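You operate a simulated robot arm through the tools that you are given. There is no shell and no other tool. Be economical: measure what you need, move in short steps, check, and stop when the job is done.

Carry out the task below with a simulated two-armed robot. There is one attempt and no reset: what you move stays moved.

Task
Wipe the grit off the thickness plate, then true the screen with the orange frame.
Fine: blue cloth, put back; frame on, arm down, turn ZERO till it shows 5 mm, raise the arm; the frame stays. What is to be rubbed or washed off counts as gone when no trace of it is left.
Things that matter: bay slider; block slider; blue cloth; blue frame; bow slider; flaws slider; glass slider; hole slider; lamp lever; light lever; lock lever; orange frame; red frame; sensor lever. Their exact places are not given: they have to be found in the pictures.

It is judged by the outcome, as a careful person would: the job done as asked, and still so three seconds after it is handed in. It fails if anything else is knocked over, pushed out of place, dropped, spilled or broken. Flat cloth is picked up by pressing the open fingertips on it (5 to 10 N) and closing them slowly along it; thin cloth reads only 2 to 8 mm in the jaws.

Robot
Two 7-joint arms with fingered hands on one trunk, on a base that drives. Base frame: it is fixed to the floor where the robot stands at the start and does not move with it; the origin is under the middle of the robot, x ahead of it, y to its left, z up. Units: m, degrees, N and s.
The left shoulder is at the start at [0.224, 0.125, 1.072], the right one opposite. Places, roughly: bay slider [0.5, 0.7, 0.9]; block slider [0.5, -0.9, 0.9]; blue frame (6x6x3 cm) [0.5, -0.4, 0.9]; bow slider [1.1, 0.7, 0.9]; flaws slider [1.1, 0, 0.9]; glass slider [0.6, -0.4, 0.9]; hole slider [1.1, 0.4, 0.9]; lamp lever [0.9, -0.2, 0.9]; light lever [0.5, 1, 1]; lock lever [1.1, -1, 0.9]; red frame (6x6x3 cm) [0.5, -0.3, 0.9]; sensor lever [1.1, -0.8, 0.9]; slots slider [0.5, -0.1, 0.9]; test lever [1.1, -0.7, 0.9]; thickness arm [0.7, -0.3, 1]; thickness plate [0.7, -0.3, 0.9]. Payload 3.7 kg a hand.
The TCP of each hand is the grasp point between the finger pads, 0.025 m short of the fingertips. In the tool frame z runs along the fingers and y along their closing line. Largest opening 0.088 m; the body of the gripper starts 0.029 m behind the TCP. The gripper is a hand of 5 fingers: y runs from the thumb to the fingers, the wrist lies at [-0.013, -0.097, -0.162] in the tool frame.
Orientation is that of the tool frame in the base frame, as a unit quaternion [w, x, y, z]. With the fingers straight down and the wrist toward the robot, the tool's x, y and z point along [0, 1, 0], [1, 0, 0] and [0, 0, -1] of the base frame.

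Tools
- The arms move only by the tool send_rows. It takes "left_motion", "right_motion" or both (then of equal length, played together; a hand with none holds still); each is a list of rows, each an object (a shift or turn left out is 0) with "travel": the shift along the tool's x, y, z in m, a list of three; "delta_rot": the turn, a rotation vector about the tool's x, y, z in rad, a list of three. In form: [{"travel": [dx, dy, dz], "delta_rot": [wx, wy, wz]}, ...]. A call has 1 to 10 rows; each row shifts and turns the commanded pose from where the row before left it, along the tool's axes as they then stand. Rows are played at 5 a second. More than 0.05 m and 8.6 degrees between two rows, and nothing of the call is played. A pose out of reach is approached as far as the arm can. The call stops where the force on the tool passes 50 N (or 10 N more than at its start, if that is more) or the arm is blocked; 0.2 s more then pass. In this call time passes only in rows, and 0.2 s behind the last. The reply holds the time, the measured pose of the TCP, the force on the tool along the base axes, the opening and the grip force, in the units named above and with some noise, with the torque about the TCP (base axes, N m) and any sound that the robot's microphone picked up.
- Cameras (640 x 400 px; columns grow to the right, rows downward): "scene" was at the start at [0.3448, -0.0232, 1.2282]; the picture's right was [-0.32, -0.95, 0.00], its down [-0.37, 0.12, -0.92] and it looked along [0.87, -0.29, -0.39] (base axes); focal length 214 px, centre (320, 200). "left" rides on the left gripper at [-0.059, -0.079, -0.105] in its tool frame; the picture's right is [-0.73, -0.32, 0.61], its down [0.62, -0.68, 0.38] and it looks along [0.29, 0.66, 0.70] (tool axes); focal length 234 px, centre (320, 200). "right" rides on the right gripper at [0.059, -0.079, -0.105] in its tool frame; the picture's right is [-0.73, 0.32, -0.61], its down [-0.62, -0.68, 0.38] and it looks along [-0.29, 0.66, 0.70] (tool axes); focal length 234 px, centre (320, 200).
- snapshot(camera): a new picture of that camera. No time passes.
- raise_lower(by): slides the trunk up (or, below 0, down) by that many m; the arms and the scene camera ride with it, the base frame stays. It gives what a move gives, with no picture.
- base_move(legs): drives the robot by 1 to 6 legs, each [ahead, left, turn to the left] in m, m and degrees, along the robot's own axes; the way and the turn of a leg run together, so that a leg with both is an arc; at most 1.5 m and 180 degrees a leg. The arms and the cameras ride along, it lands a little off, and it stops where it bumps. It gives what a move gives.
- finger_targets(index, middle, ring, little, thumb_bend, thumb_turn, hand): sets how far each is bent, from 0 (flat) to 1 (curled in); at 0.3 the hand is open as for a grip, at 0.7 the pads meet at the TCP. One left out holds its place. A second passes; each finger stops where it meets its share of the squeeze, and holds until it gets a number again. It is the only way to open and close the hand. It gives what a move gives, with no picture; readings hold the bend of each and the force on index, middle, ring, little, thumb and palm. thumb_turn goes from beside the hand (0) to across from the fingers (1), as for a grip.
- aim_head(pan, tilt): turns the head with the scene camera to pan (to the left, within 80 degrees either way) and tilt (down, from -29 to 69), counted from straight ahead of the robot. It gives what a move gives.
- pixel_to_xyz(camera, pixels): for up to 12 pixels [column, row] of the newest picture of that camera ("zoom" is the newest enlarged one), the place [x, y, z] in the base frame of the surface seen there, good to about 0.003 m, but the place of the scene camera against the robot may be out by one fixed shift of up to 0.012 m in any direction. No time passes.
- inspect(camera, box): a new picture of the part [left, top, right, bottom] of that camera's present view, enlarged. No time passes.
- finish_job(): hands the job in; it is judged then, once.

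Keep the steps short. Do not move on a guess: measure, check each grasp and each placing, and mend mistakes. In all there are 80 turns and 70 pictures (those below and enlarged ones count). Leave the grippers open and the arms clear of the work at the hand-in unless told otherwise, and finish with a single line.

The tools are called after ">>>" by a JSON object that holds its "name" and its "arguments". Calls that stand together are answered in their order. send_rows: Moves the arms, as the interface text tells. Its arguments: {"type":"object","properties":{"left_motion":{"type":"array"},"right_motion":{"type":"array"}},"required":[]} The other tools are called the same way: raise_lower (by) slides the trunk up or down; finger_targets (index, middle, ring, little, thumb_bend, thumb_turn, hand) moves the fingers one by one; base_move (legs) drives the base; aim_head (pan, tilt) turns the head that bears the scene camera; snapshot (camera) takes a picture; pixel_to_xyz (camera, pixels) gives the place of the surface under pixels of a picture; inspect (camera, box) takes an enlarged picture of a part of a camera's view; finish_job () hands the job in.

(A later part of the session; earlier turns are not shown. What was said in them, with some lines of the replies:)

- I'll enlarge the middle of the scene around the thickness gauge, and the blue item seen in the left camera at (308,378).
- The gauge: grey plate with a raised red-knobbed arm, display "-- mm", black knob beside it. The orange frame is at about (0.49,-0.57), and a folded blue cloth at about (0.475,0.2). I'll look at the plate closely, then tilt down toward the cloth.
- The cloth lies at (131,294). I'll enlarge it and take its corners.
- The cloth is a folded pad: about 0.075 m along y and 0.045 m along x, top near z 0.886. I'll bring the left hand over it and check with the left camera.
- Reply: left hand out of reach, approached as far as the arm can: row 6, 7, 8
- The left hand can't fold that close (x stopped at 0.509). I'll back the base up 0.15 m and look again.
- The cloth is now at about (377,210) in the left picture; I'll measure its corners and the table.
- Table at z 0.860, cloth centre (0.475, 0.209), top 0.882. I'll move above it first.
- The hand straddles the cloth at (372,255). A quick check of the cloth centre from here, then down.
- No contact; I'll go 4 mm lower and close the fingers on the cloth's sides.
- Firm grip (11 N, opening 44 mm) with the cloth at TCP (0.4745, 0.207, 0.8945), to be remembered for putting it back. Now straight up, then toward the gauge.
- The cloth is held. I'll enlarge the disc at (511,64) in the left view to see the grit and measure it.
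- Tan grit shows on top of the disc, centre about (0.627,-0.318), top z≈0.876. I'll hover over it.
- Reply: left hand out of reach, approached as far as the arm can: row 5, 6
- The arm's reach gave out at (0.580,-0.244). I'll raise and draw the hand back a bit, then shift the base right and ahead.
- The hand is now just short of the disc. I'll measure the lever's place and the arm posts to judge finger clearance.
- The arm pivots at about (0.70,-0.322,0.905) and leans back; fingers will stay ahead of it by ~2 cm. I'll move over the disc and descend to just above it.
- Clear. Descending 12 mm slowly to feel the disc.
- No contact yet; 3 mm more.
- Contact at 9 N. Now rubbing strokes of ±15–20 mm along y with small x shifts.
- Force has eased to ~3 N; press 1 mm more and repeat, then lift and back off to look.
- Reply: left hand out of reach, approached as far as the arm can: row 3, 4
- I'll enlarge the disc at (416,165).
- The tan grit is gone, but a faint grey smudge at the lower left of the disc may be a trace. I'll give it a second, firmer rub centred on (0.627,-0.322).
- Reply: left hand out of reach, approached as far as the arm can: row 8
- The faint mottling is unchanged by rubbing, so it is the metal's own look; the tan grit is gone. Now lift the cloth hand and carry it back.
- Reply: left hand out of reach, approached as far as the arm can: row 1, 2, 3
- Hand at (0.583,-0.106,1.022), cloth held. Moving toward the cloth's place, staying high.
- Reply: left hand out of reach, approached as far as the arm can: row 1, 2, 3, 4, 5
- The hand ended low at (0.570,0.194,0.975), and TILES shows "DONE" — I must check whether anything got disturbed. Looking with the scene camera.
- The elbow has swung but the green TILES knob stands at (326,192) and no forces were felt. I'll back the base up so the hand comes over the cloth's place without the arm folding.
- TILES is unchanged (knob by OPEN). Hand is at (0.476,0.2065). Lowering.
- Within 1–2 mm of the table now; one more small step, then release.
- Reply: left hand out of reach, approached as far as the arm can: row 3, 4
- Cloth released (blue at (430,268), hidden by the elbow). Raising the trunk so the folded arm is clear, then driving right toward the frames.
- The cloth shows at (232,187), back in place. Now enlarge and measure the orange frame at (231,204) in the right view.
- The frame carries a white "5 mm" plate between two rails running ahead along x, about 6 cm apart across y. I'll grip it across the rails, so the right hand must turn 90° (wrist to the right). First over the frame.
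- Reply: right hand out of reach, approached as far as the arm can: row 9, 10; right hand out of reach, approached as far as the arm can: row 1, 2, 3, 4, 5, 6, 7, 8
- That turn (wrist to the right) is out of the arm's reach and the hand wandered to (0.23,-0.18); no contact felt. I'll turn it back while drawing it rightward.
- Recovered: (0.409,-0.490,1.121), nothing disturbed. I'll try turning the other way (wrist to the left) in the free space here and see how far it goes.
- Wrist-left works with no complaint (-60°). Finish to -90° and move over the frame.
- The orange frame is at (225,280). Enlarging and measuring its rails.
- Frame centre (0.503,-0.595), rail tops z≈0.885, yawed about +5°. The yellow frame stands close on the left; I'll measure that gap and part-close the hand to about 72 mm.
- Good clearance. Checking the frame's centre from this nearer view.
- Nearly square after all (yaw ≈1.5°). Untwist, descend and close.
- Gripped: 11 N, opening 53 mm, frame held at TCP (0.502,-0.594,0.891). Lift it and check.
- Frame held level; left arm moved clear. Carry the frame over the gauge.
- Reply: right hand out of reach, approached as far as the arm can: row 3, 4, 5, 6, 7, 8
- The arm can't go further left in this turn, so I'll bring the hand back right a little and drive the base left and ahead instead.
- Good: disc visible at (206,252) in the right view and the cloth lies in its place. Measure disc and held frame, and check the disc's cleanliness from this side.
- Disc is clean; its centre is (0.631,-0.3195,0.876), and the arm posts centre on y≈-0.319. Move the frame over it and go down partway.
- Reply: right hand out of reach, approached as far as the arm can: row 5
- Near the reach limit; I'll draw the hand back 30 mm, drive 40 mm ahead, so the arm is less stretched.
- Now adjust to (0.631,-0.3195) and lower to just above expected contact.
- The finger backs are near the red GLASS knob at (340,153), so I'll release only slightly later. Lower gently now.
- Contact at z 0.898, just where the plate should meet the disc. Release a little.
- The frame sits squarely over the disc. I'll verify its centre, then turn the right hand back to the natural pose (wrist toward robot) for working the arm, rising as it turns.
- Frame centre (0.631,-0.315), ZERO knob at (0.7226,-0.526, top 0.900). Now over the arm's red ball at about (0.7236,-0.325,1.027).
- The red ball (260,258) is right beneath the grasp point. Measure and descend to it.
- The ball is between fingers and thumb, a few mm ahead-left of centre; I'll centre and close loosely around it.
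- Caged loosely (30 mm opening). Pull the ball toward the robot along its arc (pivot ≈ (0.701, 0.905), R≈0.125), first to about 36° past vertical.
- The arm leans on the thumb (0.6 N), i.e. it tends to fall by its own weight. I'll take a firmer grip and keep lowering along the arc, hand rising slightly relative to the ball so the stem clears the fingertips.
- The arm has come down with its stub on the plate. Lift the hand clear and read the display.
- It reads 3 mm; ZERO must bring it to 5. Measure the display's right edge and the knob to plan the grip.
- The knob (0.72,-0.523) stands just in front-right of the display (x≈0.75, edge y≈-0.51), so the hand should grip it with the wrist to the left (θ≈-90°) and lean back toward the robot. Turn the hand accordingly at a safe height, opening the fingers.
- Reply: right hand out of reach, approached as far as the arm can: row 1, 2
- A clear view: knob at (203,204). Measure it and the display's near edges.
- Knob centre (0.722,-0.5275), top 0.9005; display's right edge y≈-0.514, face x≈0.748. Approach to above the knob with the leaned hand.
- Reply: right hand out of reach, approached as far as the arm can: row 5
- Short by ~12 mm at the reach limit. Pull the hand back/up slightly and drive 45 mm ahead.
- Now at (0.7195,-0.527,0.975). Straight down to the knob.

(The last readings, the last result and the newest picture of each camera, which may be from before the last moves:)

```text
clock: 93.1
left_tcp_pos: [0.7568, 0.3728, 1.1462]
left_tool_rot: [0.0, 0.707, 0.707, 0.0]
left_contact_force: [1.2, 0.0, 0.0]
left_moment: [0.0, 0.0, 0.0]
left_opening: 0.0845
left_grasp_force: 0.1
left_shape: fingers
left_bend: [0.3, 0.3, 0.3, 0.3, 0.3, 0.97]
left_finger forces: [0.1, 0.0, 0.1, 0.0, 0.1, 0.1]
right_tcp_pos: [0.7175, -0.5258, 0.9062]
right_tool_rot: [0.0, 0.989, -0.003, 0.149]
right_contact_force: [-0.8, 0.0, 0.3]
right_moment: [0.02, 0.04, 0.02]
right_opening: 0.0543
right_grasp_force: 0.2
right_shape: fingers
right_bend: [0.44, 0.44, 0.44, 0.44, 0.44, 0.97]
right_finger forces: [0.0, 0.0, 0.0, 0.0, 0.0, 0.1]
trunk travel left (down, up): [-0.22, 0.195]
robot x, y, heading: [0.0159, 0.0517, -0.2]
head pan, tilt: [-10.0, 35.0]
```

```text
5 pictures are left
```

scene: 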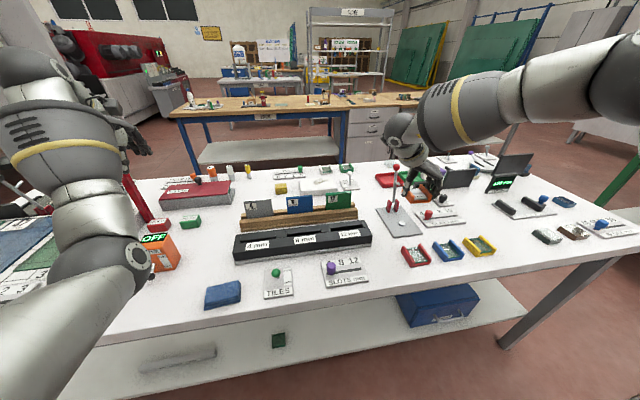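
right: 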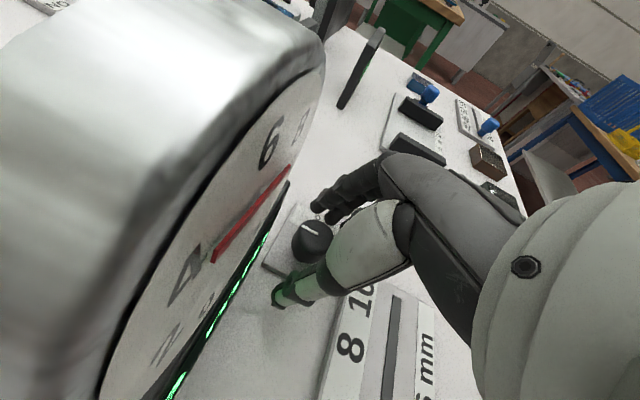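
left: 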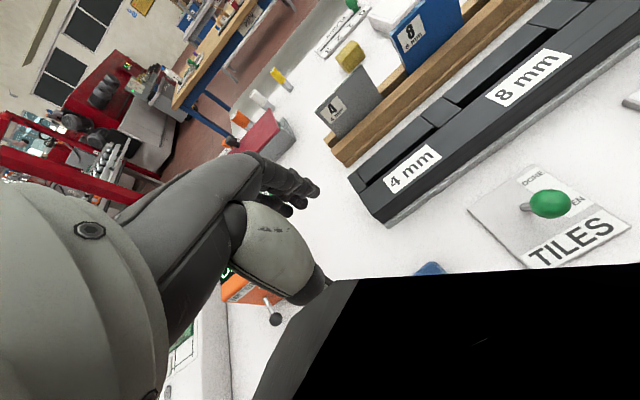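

The knob is between thumb and fingers. Grip it.

>>> {"name": "finger_targets", "arguments": {"hand": "right", "index": 0.64, "middle": 0.64, "ring": 0.64, "little": 0.64, "thumb_bend": 0.62}}

```text
clock: 94.1
left_tcp_pos: [0.7572, 0.373, 1.1469]
left_tool_rot: [0.001, 0.707, 0.707, 0.001]
left_contact_force: [0.3, -0.7, 0.7]
left_moment: [0.02, 0.0, -0.02]
left_opening: 0.0844
left_grasp_force: 0.0
left_shape: fingers
left_bend: [0.3, 0.3, 0.3, 0.3, 0.3, 0.97]
left_finger forces: [0.0, 0.0, 0.0, 0.1, 0.0, 0.1]
right_tcp_pos: [0.7163, -0.5274, 0.9082]
right_tool_rot: [0.001, 0.989, -0.003, 0.149]
right_contact_force: [0.0, -7.5, 1.3]
right_moment: [-0.17, 0.05, -0.08]
right_opening: 0.0197
right_grasp_force: 3.4
right_shape: fingers
right_bend: [0.59, 0.6, 0.64, 0.64, 0.62, 0.97]
right_finger forces: [3.7, 3.6, 0.0, 0.1, 0.1, 0.0]
trunk travel left (down, up): [-0.22, 0.195]
robot x, y, heading: [0.0142, 0.0518, 0.1]
head pan, tilt: [-10.0, 35.0]
```

Index and middle press, but the thumb isn't touching; close the thumb further.

>>> {"name": "finger_targets", "arguments": {"hand": "right", "thumb_bend": 0.75}}

```text
clock: 95.1
left_tcp_pos: [0.757, 0.374, 1.1456]
left_tool_rot: [0.001, 0.708, 0.707, 0.001]
left_contact_force: [-0.4, 0.5, -0.1]
left_moment: [-0.01, -0.01, 0.0]
left_opening: 0.0843
left_grasp_force: 0.0
left_shape: fingers
left_bend: [0.3, 0.3, 0.3, 0.3, 0.3, 0.97]
left_finger forces: [0.0, 0.0, 0.1, 0.0, 0.0, 0.1]
right_tcp_pos: [0.7175, -0.5266, 0.9074]
right_tool_rot: [0.0, 0.989, -0.002, 0.148]
right_contact_force: [-2.2, -1.7, -1.7]
right_moment: [-0.08, 0.08, -0.03]
right_opening: 0.016
right_grasp_force: 7.5
right_shape: fingers
right_bend: [0.57, 0.59, 0.64, 0.64, 0.68, 0.97]
right_finger forces: [3.6, 4.4, 0.0, 0.0, 6.5, 0.0]
trunk travel left (down, up): [-0.22, 0.195]
robot x, y, heading: [0.0108, 0.0484, 0.1]
head pan, tilt: [-10.0, 35.0]
```

Good pinch (thumb 6.5 N, fingers 8 N). Turn counter-clockwise about 25° around the vertical and look at the display.

>>> {"name": "send_rows", "arguments": {"right_motion": [{"travel": [0, 0.0006, 0], "delta_rot": [0.042, 0, -0.1367]}, {"travel": [0, 0.0006, 0], "delta_rot": [0.042, 0, -0.1367]}, {"travel": [0, 0.0006, 0], "delta_rot": [0.042, 0, -0.1367]}]}}

>>> {"name": "snapshot", "arguments": {"camera": "scene"}}

```text
clock: 95.9
left_tcp_pos: [0.7564, 0.3739, 1.1474]
left_tool_rot: [0.001, 0.707, 0.707, 0.0]
left_contact_force: [0.9, 0.1, 0.7]
left_moment: [0.01, 0.0, -0.02]
left_opening: 0.0844
left_grasp_force: 0.0
left_shape: fingers
left_bend: [0.3, 0.3, 0.3, 0.3, 0.3, 0.97]
left_finger forces: [0.1, 0.0, 0.0, 0.0, 0.0, 0.1]
right_tcp_pos: [0.718, -0.5291, 0.908]
right_tool_rot: [-0.031, 0.967, 0.209, 0.144]
right_contact_force: [-4.7, -2.5, -0.7]
right_moment: [-0.1, 0.07, -0.03]
right_opening: 0.0155
right_grasp_force: 7.3
right_shape: fingers
right_bend: [0.58, 0.59, 0.64, 0.64, 0.68, 0.98]
right_finger forces: [3.3, 5.2, 0.0, 0.1, 6.7, 0.0]
trunk travel left (down, up): [-0.22, 0.195]
robot x, y, heading: [0.0145, 0.0509, -0.4]
head pan, tilt: [-10.0, 35.0]
```

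```text
4 pictures are left
```

scene: 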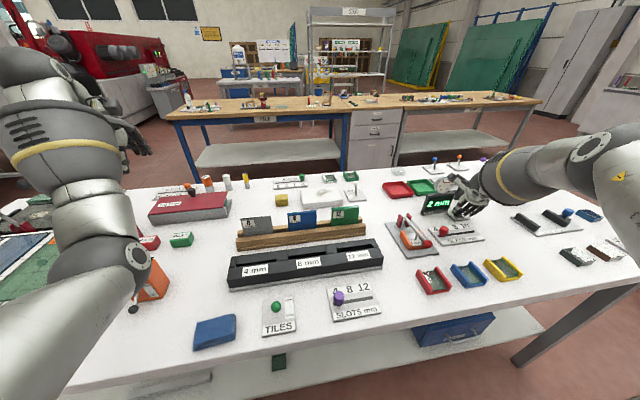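

The display at (437,202) now seems to read 2 mm, so counter-clockwise lowers it; I need clockwise, roughly 75° from here. I'll release, turn the hand back a bit, regrip and turn clockwise ~38°.

>>> {"name": "finger_targets", "arguments": {"hand": "right", "index": 0.5, "middle": 0.5, "ring": 0.5, "little": 0.5, "thumb_bend": 0.55}}

>>> {"name": "send_rows", "arguments": {"right_motion": [{"delta_rot": [0.0338, 0, -0.11]}, {"delta_rot": [0.0338, 0, -0.11]}]}}

>>> {"name": "finger_targets", "arguments": {"hand": "right", "index": 0.64, "middle": 0.64, "ring": 0.64, "little": 0.64, "thumb_bend": 0.75}}

```text
clock: 96.9
left_tcp_pos: [0.757, 0.3741, 1.1463]
left_tool_rot: [0.0, 0.707, 0.707, 0.0]
left_contact_force: [-0.2, -0.7, -0.4]
left_moment: [-0.02, 0.03, 0.0]
left_opening: 0.0844
left_grasp_force: 0.0
left_shape: fingers
left_bend: [0.3, 0.3, 0.3, 0.3, 0.3, 0.97]
left_finger forces: [0.1, 0.0, 0.0, 0.0, 0.1, 0.0]
right_tcp_pos: [0.718, -0.5275, 0.9073]
right_tool_rot: [-0.031, 0.967, 0.208, 0.146]
right_contact_force: [0.1, 0.0, 0.6]
right_moment: [0.01, 0.0, 0.01]
right_opening: 0.0354
right_grasp_force: 0.1
right_shape: fingers
right_bend: [0.5, 0.5, 0.5, 0.5, 0.55, 0.98]
right_finger forces: [0.1, 0.1, 0.0, 0.0, 0.1, 0.0]
trunk travel left (down, up): [-0.22, 0.195]
robot x, y, heading: [0.0169, 0.0497, -0.2]
head pan, tilt: [-10.0, 35.0]
```

```text
clock: 97.5
left_tcp_pos: [0.7558, 0.3741, 1.147]
left_tool_rot: [0.001, 0.708, 0.706, 0.0]
left_contact_force: [-0.2, -0.4, 0.3]
left_moment: [-0.01, 0.01, 0.04]
left_opening: 0.0846
left_grasp_force: 0.1
left_shape: fingers
left_bend: [0.3, 0.3, 0.3, 0.3, 0.3, 0.97]
left_finger forces: [0.1, 0.0, 0.0, 0.0, 0.0, 0.1]
right_tcp_pos: [0.7178, -0.5274, 0.9075]
right_tool_rot: [-0.047, 0.936, 0.318, 0.141]
right_contact_force: [-0.1, -0.3, 0.7]
right_moment: [0.02, 0.01, 0.0]
right_opening: 0.0359
right_grasp_force: 0.2
right_shape: fingers
right_bend: [0.5, 0.5, 0.5, 0.5, 0.55, 0.98]
right_finger forces: [0.0, 0.0, 0.1, 0.1, 0.0, 0.0]
trunk travel left (down, up): [-0.22, 0.195]
robot x, y, heading: [0.0126, 0.0504, 0.2]
head pan, tilt: [-10.0, 35.0]
```

```text
clock: 98.5
left_tcp_pos: [0.7564, 0.3743, 1.1474]
left_tool_rot: [0.001, 0.707, 0.707, -0.001]
left_contact_force: [0.4, -0.5, 0.5]
left_moment: [0.01, 0.02, -0.02]
left_opening: 0.085
left_grasp_force: 0.1
left_shape: fingers
left_bend: [0.3, 0.3, 0.3, 0.3, 0.3, 0.97]
left_finger forces: [0.1, 0.0, 0.1, 0.1, 0.0, 0.1]
right_tcp_pos: [0.7177, -0.5279, 0.907]
right_tool_rot: [-0.048, 0.936, 0.318, 0.14]
right_contact_force: [3.5, -3.0, 1.3]
right_moment: [-0.15, -0.12, 0.02]
right_opening: 0.0111
right_grasp_force: 6.9
right_shape: fingers
right_bend: [0.59, 0.58, 0.64, 0.64, 0.7, 0.97]
right_finger forces: [3.2, 5.6, 0.1, 0.1, 4.8, 0.0]
trunk travel left (down, up): [-0.22, 0.195]
robot x, y, heading: [0.0122, 0.0542, 0.3]
head pan, tilt: [-10.0, 35.0]
```

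Regripped at about -52°. Turn clockwise 38° and read the display.

>>> {"name": "send_rows", "arguments": {"right_motion": [{"travel": [0, -0.0006, 0], "delta_rot": [-0.039, 0, 0.1268]}, {"travel": [0, -0.0006, 0], "delta_rot": [-0.039, 0, 0.1268]}, {"travel": [0, -0.0006, 0], "delta_rot": [-0.039, 0, 0.1268]}, {"travel": [0, -0.0006, 0], "delta_rot": [-0.039, 0, 0.1268]}, {"travel": [0, -0.0006, 0], "delta_rot": [-0.039, 0, 0.1268]}]}}

>>> {"name": "inspect", "arguments": {"camera": "scene", "box": [385, 175, 495, 255]}}

```text
clock: 99.7
left_tcp_pos: [0.758, 0.3736, 1.1461]
left_tool_rot: [0.001, 0.707, 0.707, 0.0]
left_contact_force: [0.2, -0.5, 0.2]
left_moment: [0.0, 0.02, -0.02]
left_opening: 0.0846
left_grasp_force: 0.0
left_shape: fingers
left_bend: [0.3, 0.3, 0.3, 0.3, 0.3, 0.97]
left_finger forces: [0.0, 0.0, 0.0, 0.0, 0.0, 0.0]
right_tcp_pos: [0.7184, -0.5246, 0.908]
right_tool_rot: [0.001, 0.989, -0.007, 0.149]
right_contact_force: [10.5, -6.6, -0.8]
right_moment: [-0.26, -0.13, 0.04]
right_opening: 0.0123
right_grasp_force: 9.1
right_shape: fingers
right_bend: [0.57, 0.57, 0.64, 0.64, 0.71, 0.95]
right_finger forces: [6.2, 4.8, 0.1, 0.0, 6.4, 0.1]
trunk travel left (down, up): [-0.22, 0.195]
robot x, y, heading: [0.0187, 0.0524, 0.0]
head pan, tilt: [-10.0, 35.0]
```

```text
5.00 times, centred on (440, 215) of scene
```

zoom: 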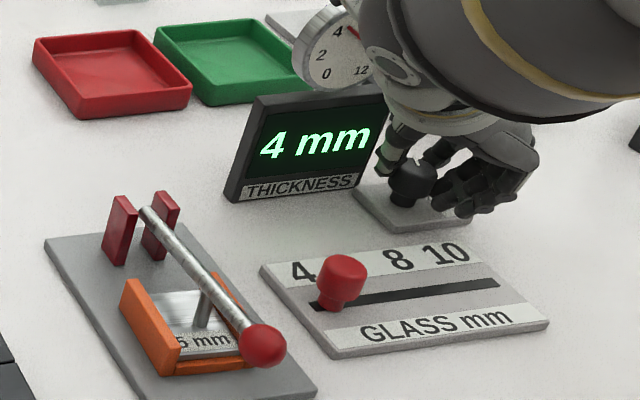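

It reads 4 mm; clockwise raises it. From the readings about 27° more should be right. Release, turn the hand back 30°, regrip.

>>> {"name": "finger_targets", "arguments": {"hand": "right", "index": 0.5, "middle": 0.5, "ring": 0.5, "little": 0.5, "thumb_bend": 0.55}}

>>> {"name": "send_rows", "arguments": {"right_motion": [{"travel": [0, 0.002, 0], "delta_rot": [0.0385, 0, -0.1252]}, {"delta_rot": [0.0385, 0, -0.1252]}, {"delta_rot": [0.0385, 0, -0.1252]}, {"delta_rot": [0.0385, 0, -0.1252]}]}}

>>> {"name": "finger_targets", "arguments": {"hand": "right", "index": 0.64, "middle": 0.64, "ring": 0.64, "little": 0.64, "thumb_bend": 0.75}}

```text
clock: 100.7
left_tcp_pos: [0.7563, 0.3736, 1.1466]
left_tool_rot: [0.001, 0.707, 0.708, -0.001]
left_contact_force: [0.0, 0.1, -0.6]
left_moment: [0.0, 0.01, -0.02]
left_opening: 0.0846
left_grasp_force: 0.1
left_shape: fingers
left_bend: [0.3, 0.3, 0.3, 0.3, 0.3, 0.97]
left_finger forces: [0.0, 0.0, 0.0, 0.0, 0.0, 0.1]
right_tcp_pos: [0.7163, -0.5236, 0.908]
right_tool_rot: [0.001, 0.989, -0.006, 0.148]
right_contact_force: [-0.5, 0.6, 0.2]
right_moment: [-0.03, 0.03, 0.01]
right_opening: 0.0357
right_grasp_force: 0.1
right_shape: fingers
right_bend: [0.5, 0.5, 0.5, 0.5, 0.55, 0.97]
right_finger forces: [0.0, 0.0, 0.0, 0.1, 0.0, 0.0]
trunk travel left (down, up): [-0.22, 0.195]
robot x, y, heading: [0.0158, 0.0538, -0.1]
head pan, tilt: [-10.0, 35.0]
```

```text
clock: 101.7
left_tcp_pos: [0.7561, 0.3729, 1.1485]
left_tool_rot: [0.0, 0.707, 0.707, 0.0]
left_contact_force: [0.0, 0.0, -0.2]
left_moment: [-0.01, 0.03, -0.02]
left_opening: 0.0843
left_grasp_force: 0.1
left_shape: fingers
left_bend: [0.3, 0.3, 0.3, 0.3, 0.3, 0.97]
left_finger forces: [0.0, 0.1, 0.0, 0.0, 0.0, 0.0]
right_tcp_pos: [0.7173, -0.5277, 0.9082]
right_tool_rot: [-0.039, 0.956, 0.252, 0.143]
right_contact_force: [-1.6, -0.7, 0.4]
right_moment: [0.0, 0.01, -0.03]
right_opening: 0.0358
right_grasp_force: 0.0
right_shape: fingers
right_bend: [0.5, 0.5, 0.5, 0.5, 0.55, 0.97]
right_finger forces: [0.1, 0.0, 0.0, 0.0, 0.0, 0.0]
trunk travel left (down, up): [-0.22, 0.195]
robot x, y, heading: [0.0142, 0.0555, 0.0]
head pan, tilt: [-10.0, 35.0]
```

```text
clock: 102.7
left_tcp_pos: [0.7575, 0.3744, 1.1466]
left_tool_rot: [0.0, 0.707, 0.707, 0.0]
left_contact_force: [0.0, -0.1, -0.4]
left_moment: [-0.01, 0.02, -0.01]
left_opening: 0.0845
left_grasp_force: 0.1
left_shape: fingers
left_bend: [0.3, 0.3, 0.3, 0.3, 0.3, 0.97]
left_finger forces: [0.0, 0.0, 0.1, 0.0, 0.0, 0.0]
right_tcp_pos: [0.7167, -0.5276, 0.9079]
right_tool_rot: [-0.039, 0.957, 0.25, 0.144]
right_contact_force: [2.1, -5.2, 0.8]
right_moment: [-0.19, -0.09, -0.04]
right_opening: 0.0126
right_grasp_force: 7.4
right_shape: fingers
right_bend: [0.58, 0.57, 0.64, 0.64, 0.7, 0.97]
right_finger forces: [4.2, 6.2, 0.0, 0.1, 4.4, 0.1]
trunk travel left (down, up): [-0.22, 0.195]
robot x, y, heading: [0.013, 0.0503, -0.5]
head pan, tilt: [-10.0, 35.0]
```

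Regripped. Turn 27° clockwise and read.

>>> {"name": "send_rows", "arguments": {"right_motion": [{"travel": [0, -0.0006, 0], "delta_rot": [-0.0347, 0, 0.1128]}, {"travel": [0, -0.0006, 0], "delta_rot": [-0.0347, 0, 0.1128]}, {"travel": [0, -0.0006, 0], "delta_rot": [-0.0347, 0, 0.1128]}, {"travel": [0, -0.0006, 0], "delta_rot": [-0.0347, 0, 0.1128]}]}}

>>> {"name": "inspect", "arguments": {"camera": "scene", "box": [400, 180, 480, 235]}}

```text
clock: 103.7
left_tcp_pos: [0.7579, 0.3735, 1.1461]
left_tool_rot: [0.0, 0.707, 0.708, 0.0]
left_contact_force: [-0.3, 0.8, 0.8]
left_moment: [0.01, 0.0, 0.01]
left_opening: 0.0846
left_grasp_force: 0.1
left_shape: fingers
left_bend: [0.3, 0.3, 0.3, 0.3, 0.3, 0.97]
left_finger forces: [0.1, 0.0, 0.0, 0.0, 0.0, 0.1]
right_tcp_pos: [0.7166, -0.5254, 0.9072]
right_tool_rot: [-0.004, 0.989, 0.02, 0.149]
right_contact_force: [8.9, -4.9, 1.7]
right_moment: [-0.21, -0.18, 0.03]
right_opening: 0.0136
right_grasp_force: 8.7
right_shape: fingers
right_bend: [0.57, 0.58, 0.64, 0.64, 0.7, 0.95]
right_finger forces: [5.7, 4.1, 0.1, 0.0, 7.0, 0.1]
trunk travel left (down, up): [-0.22, 0.195]
robot x, y, heading: [0.0131, 0.0499, 0.4]
head pan, tilt: [-10.0, 35.0]
```

```text
7.27 times, centred on (440, 208) of scene
```

zoom: 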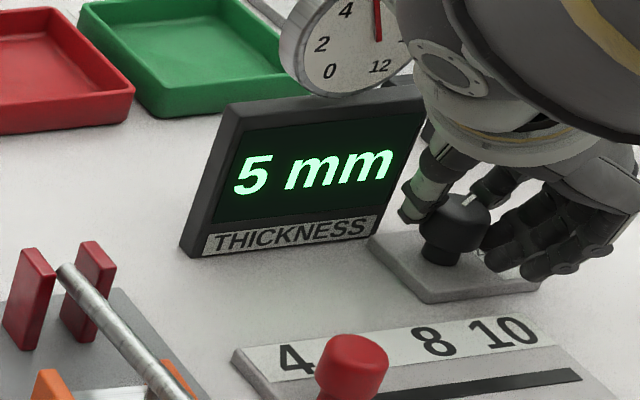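

It shows 5 mm. Release the knob carefully and lift straight up.

>>> {"name": "finger_targets", "arguments": {"hand": "right", "index": 0.47, "middle": 0.47, "ring": 0.47, "little": 0.47, "thumb_bend": 0.47}}

>>> {"name": "send_rows", "arguments": {"right_motion": [{"travel": [0.006, 0, -0.019]}, {"travel": [0.012, 0, -0.038]}, {"travel": [0.012, 0, -0.038]}, {"travel": [-0.02, 0, -0.03]}, {"travel": [-0.03, 0, -0.015]}]}}

```text
clock: 104.7
left_tcp_pos: [0.7579, 0.3748, 1.1471]
left_tool_rot: [0.0, 0.707, 0.707, -0.001]
left_contact_force: [-1.1, 0.4, -0.6]
left_moment: [0.01, 0.03, 0.02]
left_opening: 0.0844
left_grasp_force: 0.0
left_shape: fingers
left_bend: [0.3, 0.3, 0.3, 0.3, 0.3, 0.97]
left_finger forces: [0.0, 0.1, 0.0, 0.1, 0.1, 0.0]
right_tcp_pos: [0.715, -0.5255, 0.9081]
right_tool_rot: [-0.004, 0.989, 0.021, 0.148]
right_contact_force: [0.5, 0.4, 0.5]
right_moment: [-0.01, 0.01, 0.0]
right_opening: 0.0478
right_grasp_force: 0.0
right_shape: fingers
right_bend: [0.47, 0.47, 0.47, 0.47, 0.47, 0.97]
right_finger forces: [0.1, 0.0, 0.0, 0.1, 0.1, 0.0]
trunk travel left (down, up): [-0.22, 0.195]
robot x, y, heading: [0.0108, 0.0536, -0.1]
head pan, tilt: [-10.0, 35.0]
```

```text
clock: 105.9
left_tcp_pos: [0.7572, 0.3745, 1.1472]
left_tool_rot: [0.001, 0.707, 0.707, 0.0]
left_contact_force: [0.7, 0.4, 0.0]
left_moment: [0.0, 0.01, 0.01]
left_opening: 0.0845
left_grasp_force: 0.2
left_shape: fingers
left_bend: [0.3, 0.3, 0.3, 0.3, 0.3, 0.97]
left_finger forces: [0.1, 0.1, 0.1, 0.0, 0.0, 0.0]
right_tcp_pos: [0.6538, -0.5262, 1.0377]
right_tool_rot: [-0.004, 0.989, 0.02, 0.148]
right_contact_force: [-0.2, 0.2, -0.1]
right_moment: [0.01, -0.01, 0.01]
right_opening: 0.0478
right_grasp_force: 0.0
right_shape: fingers
right_bend: [0.47, 0.47, 0.47, 0.47, 0.47, 0.97]
right_finger forces: [0.0, 0.1, 0.0, 0.0, 0.0, 0.1]
trunk travel left (down, up): [-0.22, 0.195]
robot x, y, heading: [0.0134, 0.0562, 0.3]
head pan, tilt: [-10.0, 35.0]
```

Now find the lowered ball: it was at about (437,244) in the last scene picture (no new picture needed).

>>> {"name": "pixel_to_xyz", "arguments": {"camera": "scene", "pixels": [[437, 244], [437, 241], [434, 243], [440, 245], [428, 233], [422, 224], [416, 217]]}}

>>> {"name": "send_rows", "arguments": {"right_motion": [{"delta_rot": [0, -0.149, 0]}, {"delta_rot": [0, -0.149, 0]}]}}

```text
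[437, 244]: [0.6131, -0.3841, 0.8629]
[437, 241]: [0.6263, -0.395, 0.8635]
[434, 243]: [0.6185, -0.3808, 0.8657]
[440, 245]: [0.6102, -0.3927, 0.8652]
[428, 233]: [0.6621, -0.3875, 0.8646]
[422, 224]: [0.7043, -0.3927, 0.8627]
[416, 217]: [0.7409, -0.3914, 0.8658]
```

```text
clock: 106.5
left_tcp_pos: [0.7571, 0.3753, 1.1475]
left_tool_rot: [0.0, 0.707, 0.707, -0.001]
left_contact_force: [0.7, 0.3, 0.5]
left_moment: [-0.01, 0.02, 0.0]
left_opening: 0.0845
left_grasp_force: 0.1
left_shape: fingers
left_bend: [0.3, 0.3, 0.3, 0.3, 0.3, 0.97]
left_finger forces: [0.0, 0.1, 0.0, 0.1, 0.1, 0.0]
right_tcp_pos: [0.6558, -0.5261, 1.0353]
right_tool_rot: [-0.001, 1.0, 0.021, -0.002]
right_contact_force: [0.0, -0.4, -0.6]
right_moment: [0.01, 0.02, 0.02]
right_opening: 0.0477
right_grasp_force: 0.0
right_shape: fingers
right_bend: [0.47, 0.47, 0.47, 0.47, 0.47, 0.97]
right_finger forces: [0.0, 0.0, 0.0, 0.0, 0.1, 0.0]
trunk travel left (down, up): [-0.22, 0.195]
robot x, y, heading: [0.0165, 0.0553, 0.0]
head pan, tilt: [-10.0, 35.0]
```

My pixel conversion was off: the ball was at (428,244). Query again.

>>> {"name": "pixel_to_xyz", "arguments": {"camera": "scene", "pixels": [[428, 244], [428, 242], [426, 243], [430, 244], [423, 246], [422, 237], [417, 230], [425, 241]]}}

```text
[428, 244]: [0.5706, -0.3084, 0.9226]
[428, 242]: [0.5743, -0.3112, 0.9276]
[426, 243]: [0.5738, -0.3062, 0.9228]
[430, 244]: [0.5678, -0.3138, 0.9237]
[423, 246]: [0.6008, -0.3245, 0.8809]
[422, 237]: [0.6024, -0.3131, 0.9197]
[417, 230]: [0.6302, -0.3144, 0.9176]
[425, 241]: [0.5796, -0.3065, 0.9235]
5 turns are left
```

Ball centre ≈ (0.578,-0.318,0.914). Few turns remain, so I'll approach above it, descend with fingers either side, and grip in one go.

>>> {"name": "send_rows", "arguments": {"right_motion": [{"travel": [-0.0138, -0.0422, 0]}, {"travel": [-0.0138, -0.0422, 0]}, {"travel": [-0.0138, -0.0422, 0]}, {"travel": [-0.0138, -0.0422, 0]}, {"travel": [-0.0138, -0.0422, 0]}, {"travel": [0, 0, 0.03]}, {"travel": [0, 0, 0.03]}, {"travel": [0, 0, 0.03]}, {"travel": [0, 0, 0.02]}]}}

>>> {"name": "finger_targets", "arguments": {"hand": "right", "index": 0.64, "middle": 0.64, "ring": 0.64, "little": 0.64, "thumb_bend": 0.7}}

```text
clock: 108.5
left_tcp_pos: [0.7571, 0.3758, 1.1461]
left_tool_rot: [0.001, 0.707, 0.707, -0.001]
left_contact_force: [-1.0, 0.9, -0.8]
left_moment: [-0.01, -0.01, -0.01]
left_opening: 0.0844
left_grasp_force: 0.0
left_shape: fingers
left_bend: [0.3, 0.3, 0.3, 0.3, 0.3, 0.97]
left_finger forces: [0.0, 0.1, 0.0, 0.0, 0.0, 0.0]
right_tcp_pos: [0.5772, -0.3209, 0.9259]
right_tool_rot: [0.0, 1.0, 0.021, 0.0]
right_contact_force: [0.5, -0.4, -0.9]
right_moment: [-0.04, 0.02, 0.0]
right_opening: 0.0477
right_grasp_force: 0.0
right_shape: fingers
right_bend: [0.47, 0.47, 0.47, 0.47, 0.47, 0.97]
right_finger forces: [0.0, 0.1, 0.1, 0.0, 0.0, 0.0]
trunk travel left (down, up): [-0.22, 0.195]
robot x, y, heading: [0.0153, 0.0518, -0.1]
head pan, tilt: [-10.0, 35.0]
```

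```text
clock: 109.5
left_tcp_pos: [0.7566, 0.3737, 1.1479]
left_tool_rot: [0.001, 0.707, 0.707, 0.001]
left_contact_force: [0.4, -1.1, 0.7]
left_moment: [0.0, -0.01, 0.01]
left_opening: 0.0845
left_grasp_force: 0.0
left_shape: fingers
left_bend: [0.3, 0.3, 0.3, 0.3, 0.3, 0.97]
left_finger forces: [0.0, 0.0, 0.0, 0.0, 0.0, 0.0]
right_tcp_pos: [0.5767, -0.3196, 0.925]
right_tool_rot: [-0.001, 1.0, 0.021, -0.001]
right_contact_force: [-0.1, 1.7, -1.2]
right_moment: [0.06, 0.03, 0.03]
right_opening: 0.0145
right_grasp_force: 2.7
right_shape: fingers
right_bend: [0.61, 0.64, 0.64, 0.64, 0.65, 0.97]
right_finger forces: [1.9, 0.0, 0.0, 0.0, 4.0, 0.0]
trunk travel left (down, up): [-0.22, 0.195]
robot x, y, heading: [0.0138, 0.0509, -0.1]
head pan, tilt: [-10.0, 35.0]
4 turns are left
```

The ball is pinched by index and thumb. Lift it along its arc to past vertical, and look.

>>> {"name": "send_rows", "arguments": {"right_motion": [{"travel": [0.0045, 0.0002, -0.0256]}, {"travel": [0.0098, 0.0004, -0.0242]}, {"travel": [0.0146, 0.0006, -0.0216]}, {"travel": [0.0187, 0.0008, -0.0181]}, {"travel": [0.0221, 0.0009, -0.0138]}, {"travel": [0.0245, 0.001, -0.0089]}, {"travel": [0.0258, 0.0011, -0.0036]}, {"travel": [0.0259, 0.0011, 0.0018]}, {"travel": [0.0075, 0.0003, 0.0013]}]}}

>>> {"name": "inspect", "arguments": {"camera": "scene", "box": [360, 150, 500, 260]}}

```text
clock: 111.5
left_tcp_pos: [0.7547, 0.3736, 1.148]
left_tool_rot: [0.002, 0.708, 0.706, 0.0]
left_contact_force: [-0.6, 0.1, -0.4]
left_moment: [0.02, 0.01, 0.02]
left_opening: 0.0845
left_grasp_force: 0.0
left_shape: fingers
left_bend: [0.3, 0.3, 0.3, 0.3, 0.3, 0.97]
left_finger forces: [0.0, 0.0, 0.0, 0.0, 0.0, 0.0]
right_tcp_pos: [0.7309, -0.3198, 1.038]
right_tool_rot: [-0.002, 1.0, 0.02, -0.001]
right_contact_force: [-5.5, 3.2, -1.1]
right_moment: [0.06, 0.1, 0.07]
right_opening: 0.0143
right_grasp_force: 3.2
right_shape: fingers
right_bend: [0.61, 0.64, 0.64, 0.64, 0.65, 0.99]
right_finger forces: [1.7, 0.0, 0.0, 0.0, 5.2, 0.0]
trunk travel left (down, up): [-0.22, 0.195]
robot x, y, heading: [0.0122, 0.0538, 0.0]
head pan, tilt: [-10.0, 35.0]
```

```text
3.64 times, centred on (430, 205) of scene
3 turns are left
```

zoom: 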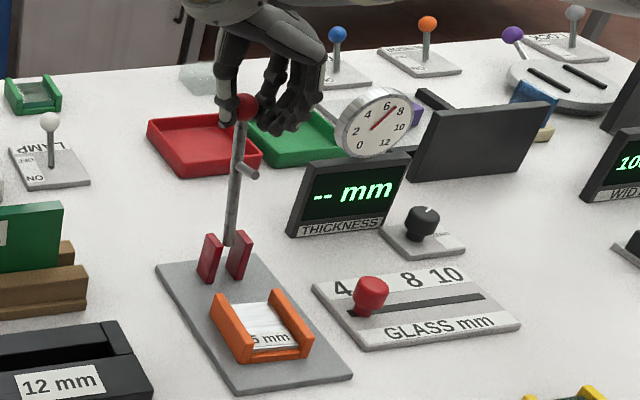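

The arm is up against its stop, the frame sits on the disc, display back to "--". Release, rise straight up, draw back, open the hand, and take the last picture.

>>> {"name": "finger_targets", "arguments": {"hand": "right", "index": 0.42, "middle": 0.42, "ring": 0.42, "little": 0.42, "thumb_bend": 0.42}}

>>> {"name": "send_rows", "arguments": {"right_motion": [{"travel": [0, 0, -0.02]}, {"travel": [0, 0, -0.035]}, {"travel": [0, 0, -0.035]}, {"travel": [-0.02, 0.01, -0.01]}, {"travel": [-0.04, 0.02, 0]}, {"travel": [-0.04, 0.025, 0]}, {"travel": [-0.04, 0.025, 0]}]}}

>>> {"name": "finger_targets", "arguments": {"hand": "right", "index": 0.3, "middle": 0.3, "ring": 0.3, "little": 0.3, "thumb_bend": 0.3}}

>>> {"name": "snapshot", "arguments": {"camera": "scene"}}

```text
clock: 112.5
left_tcp_pos: [0.7578, 0.3737, 1.1468]
left_tool_rot: [0.002, 0.706, 0.708, -0.001]
left_contact_force: [-0.2, -0.9, 0.4]
left_moment: [-0.02, -0.01, 0.02]
left_opening: 0.0844
left_grasp_force: 0.1
left_shape: fingers
left_bend: [0.3, 0.3, 0.3, 0.3, 0.3, 0.97]
left_finger forces: [0.1, 0.0, 0.0, 0.1, 0.0, 0.0]
right_tcp_pos: [0.7288, -0.3192, 1.0382]
right_tool_rot: [-0.002, 1.0, 0.021, 0.0]
right_contact_force: [-0.1, 0.2, 0.1]
right_moment: [-0.01, 0.01, 0.0]
right_opening: 0.0589
right_grasp_force: 0.0
right_shape: fingers
right_bend: [0.42, 0.42, 0.42, 0.42, 0.42, 0.98]
right_finger forces: [0.0, 0.1, 0.0, 0.1, 0.1, 0.1]
trunk travel left (down, up): [-0.22, 0.195]
robot x, y, heading: [0.0158, 0.0519, -0.1]
head pan, tilt: [-10.0, 35.0]
```

```text
clock: 114.1
left_tcp_pos: [0.7563, 0.3743, 1.1498]
left_tool_rot: [0.001, 0.708, 0.706, 0.002]
left_contact_force: [-0.4, -0.1, 0.7]
left_moment: [-0.03, 0.03, 0.02]
left_opening: 0.0847
left_grasp_force: 0.0
left_shape: fingers
left_bend: [0.3, 0.3, 0.3, 0.3, 0.3, 0.97]
left_finger forces: [0.1, 0.0, 0.1, 0.0, 0.0, 0.0]
right_tcp_pos: [0.5907, -0.408, 1.1397]
right_tool_rot: [-0.002, 1.0, 0.021, 0.001]
right_contact_force: [0.1, -0.1, 0.1]
right_moment: [0.01, -0.01, -0.04]
right_opening: 0.0587
right_grasp_force: 0.1
right_shape: fingers
right_bend: [0.42, 0.42, 0.42, 0.42, 0.42, 0.98]
right_finger forces: [0.1, 0.0, 0.1, 0.0, 0.0, 0.0]
trunk travel left (down, up): [-0.22, 0.195]
robot x, y, heading: [0.0141, 0.0532, -0.1]
head pan, tilt: [-10.0, 35.0]
```

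```text
clock: 115.1
left_tcp_pos: [0.7554, 0.3752, 1.1472]
left_tool_rot: [0.0, 0.707, 0.707, 0.0]
left_contact_force: [-0.4, -0.4, -0.6]
left_moment: [0.03, 0.01, -0.04]
left_opening: 0.0846
left_grasp_force: 0.1
left_shape: fingers
left_bend: [0.3, 0.3, 0.3, 0.3, 0.3, 0.97]
left_finger forces: [0.0, 0.0, 0.0, 0.0, 0.1, 0.0]
right_tcp_pos: [0.5925, -0.4054, 1.1384]
right_tool_rot: [-0.001, 1.0, 0.021, 0.001]
right_contact_force: [-1.0, -0.2, -1.1]
right_moment: [0.02, 0.0, -0.03]
right_opening: 0.0845
right_grasp_force: 0.0
right_shape: fingers
right_bend: [0.3, 0.3, 0.3, 0.3, 0.3, 0.98]
right_finger forces: [0.1, 0.1, 0.0, 0.0, 0.0, 0.0]
trunk travel left (down, up): [-0.22, 0.195]
robot x, y, heading: [0.015, 0.0474, 0.2]
head pan, tilt: [-10.0, 35.0]
```

```text
0 pictures are left
2 turns are left
```

scene: 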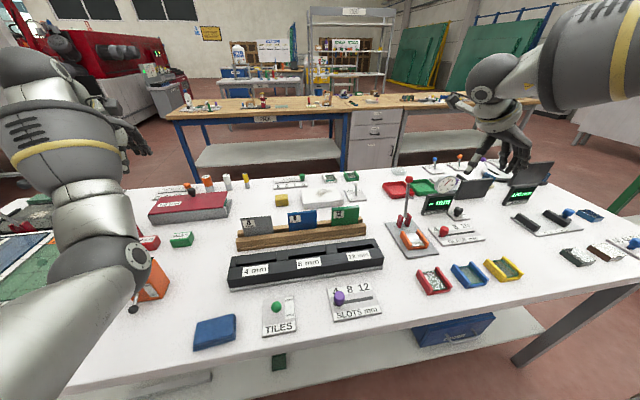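

The arm is standing up, the orange frame is on the disc, the cloth is back in its place, and everything else looks undisturbed. Both hands are open and clear, so I'm handing in.

>>> {"name": "finish_job", "arguments": {}}

```text
The job is handed in.
```

The plate is wiped clean, the blue cloth is back in place, the screen read 5 mm on the orange frame with the arm down, and the arm is raised again with the frame left on.
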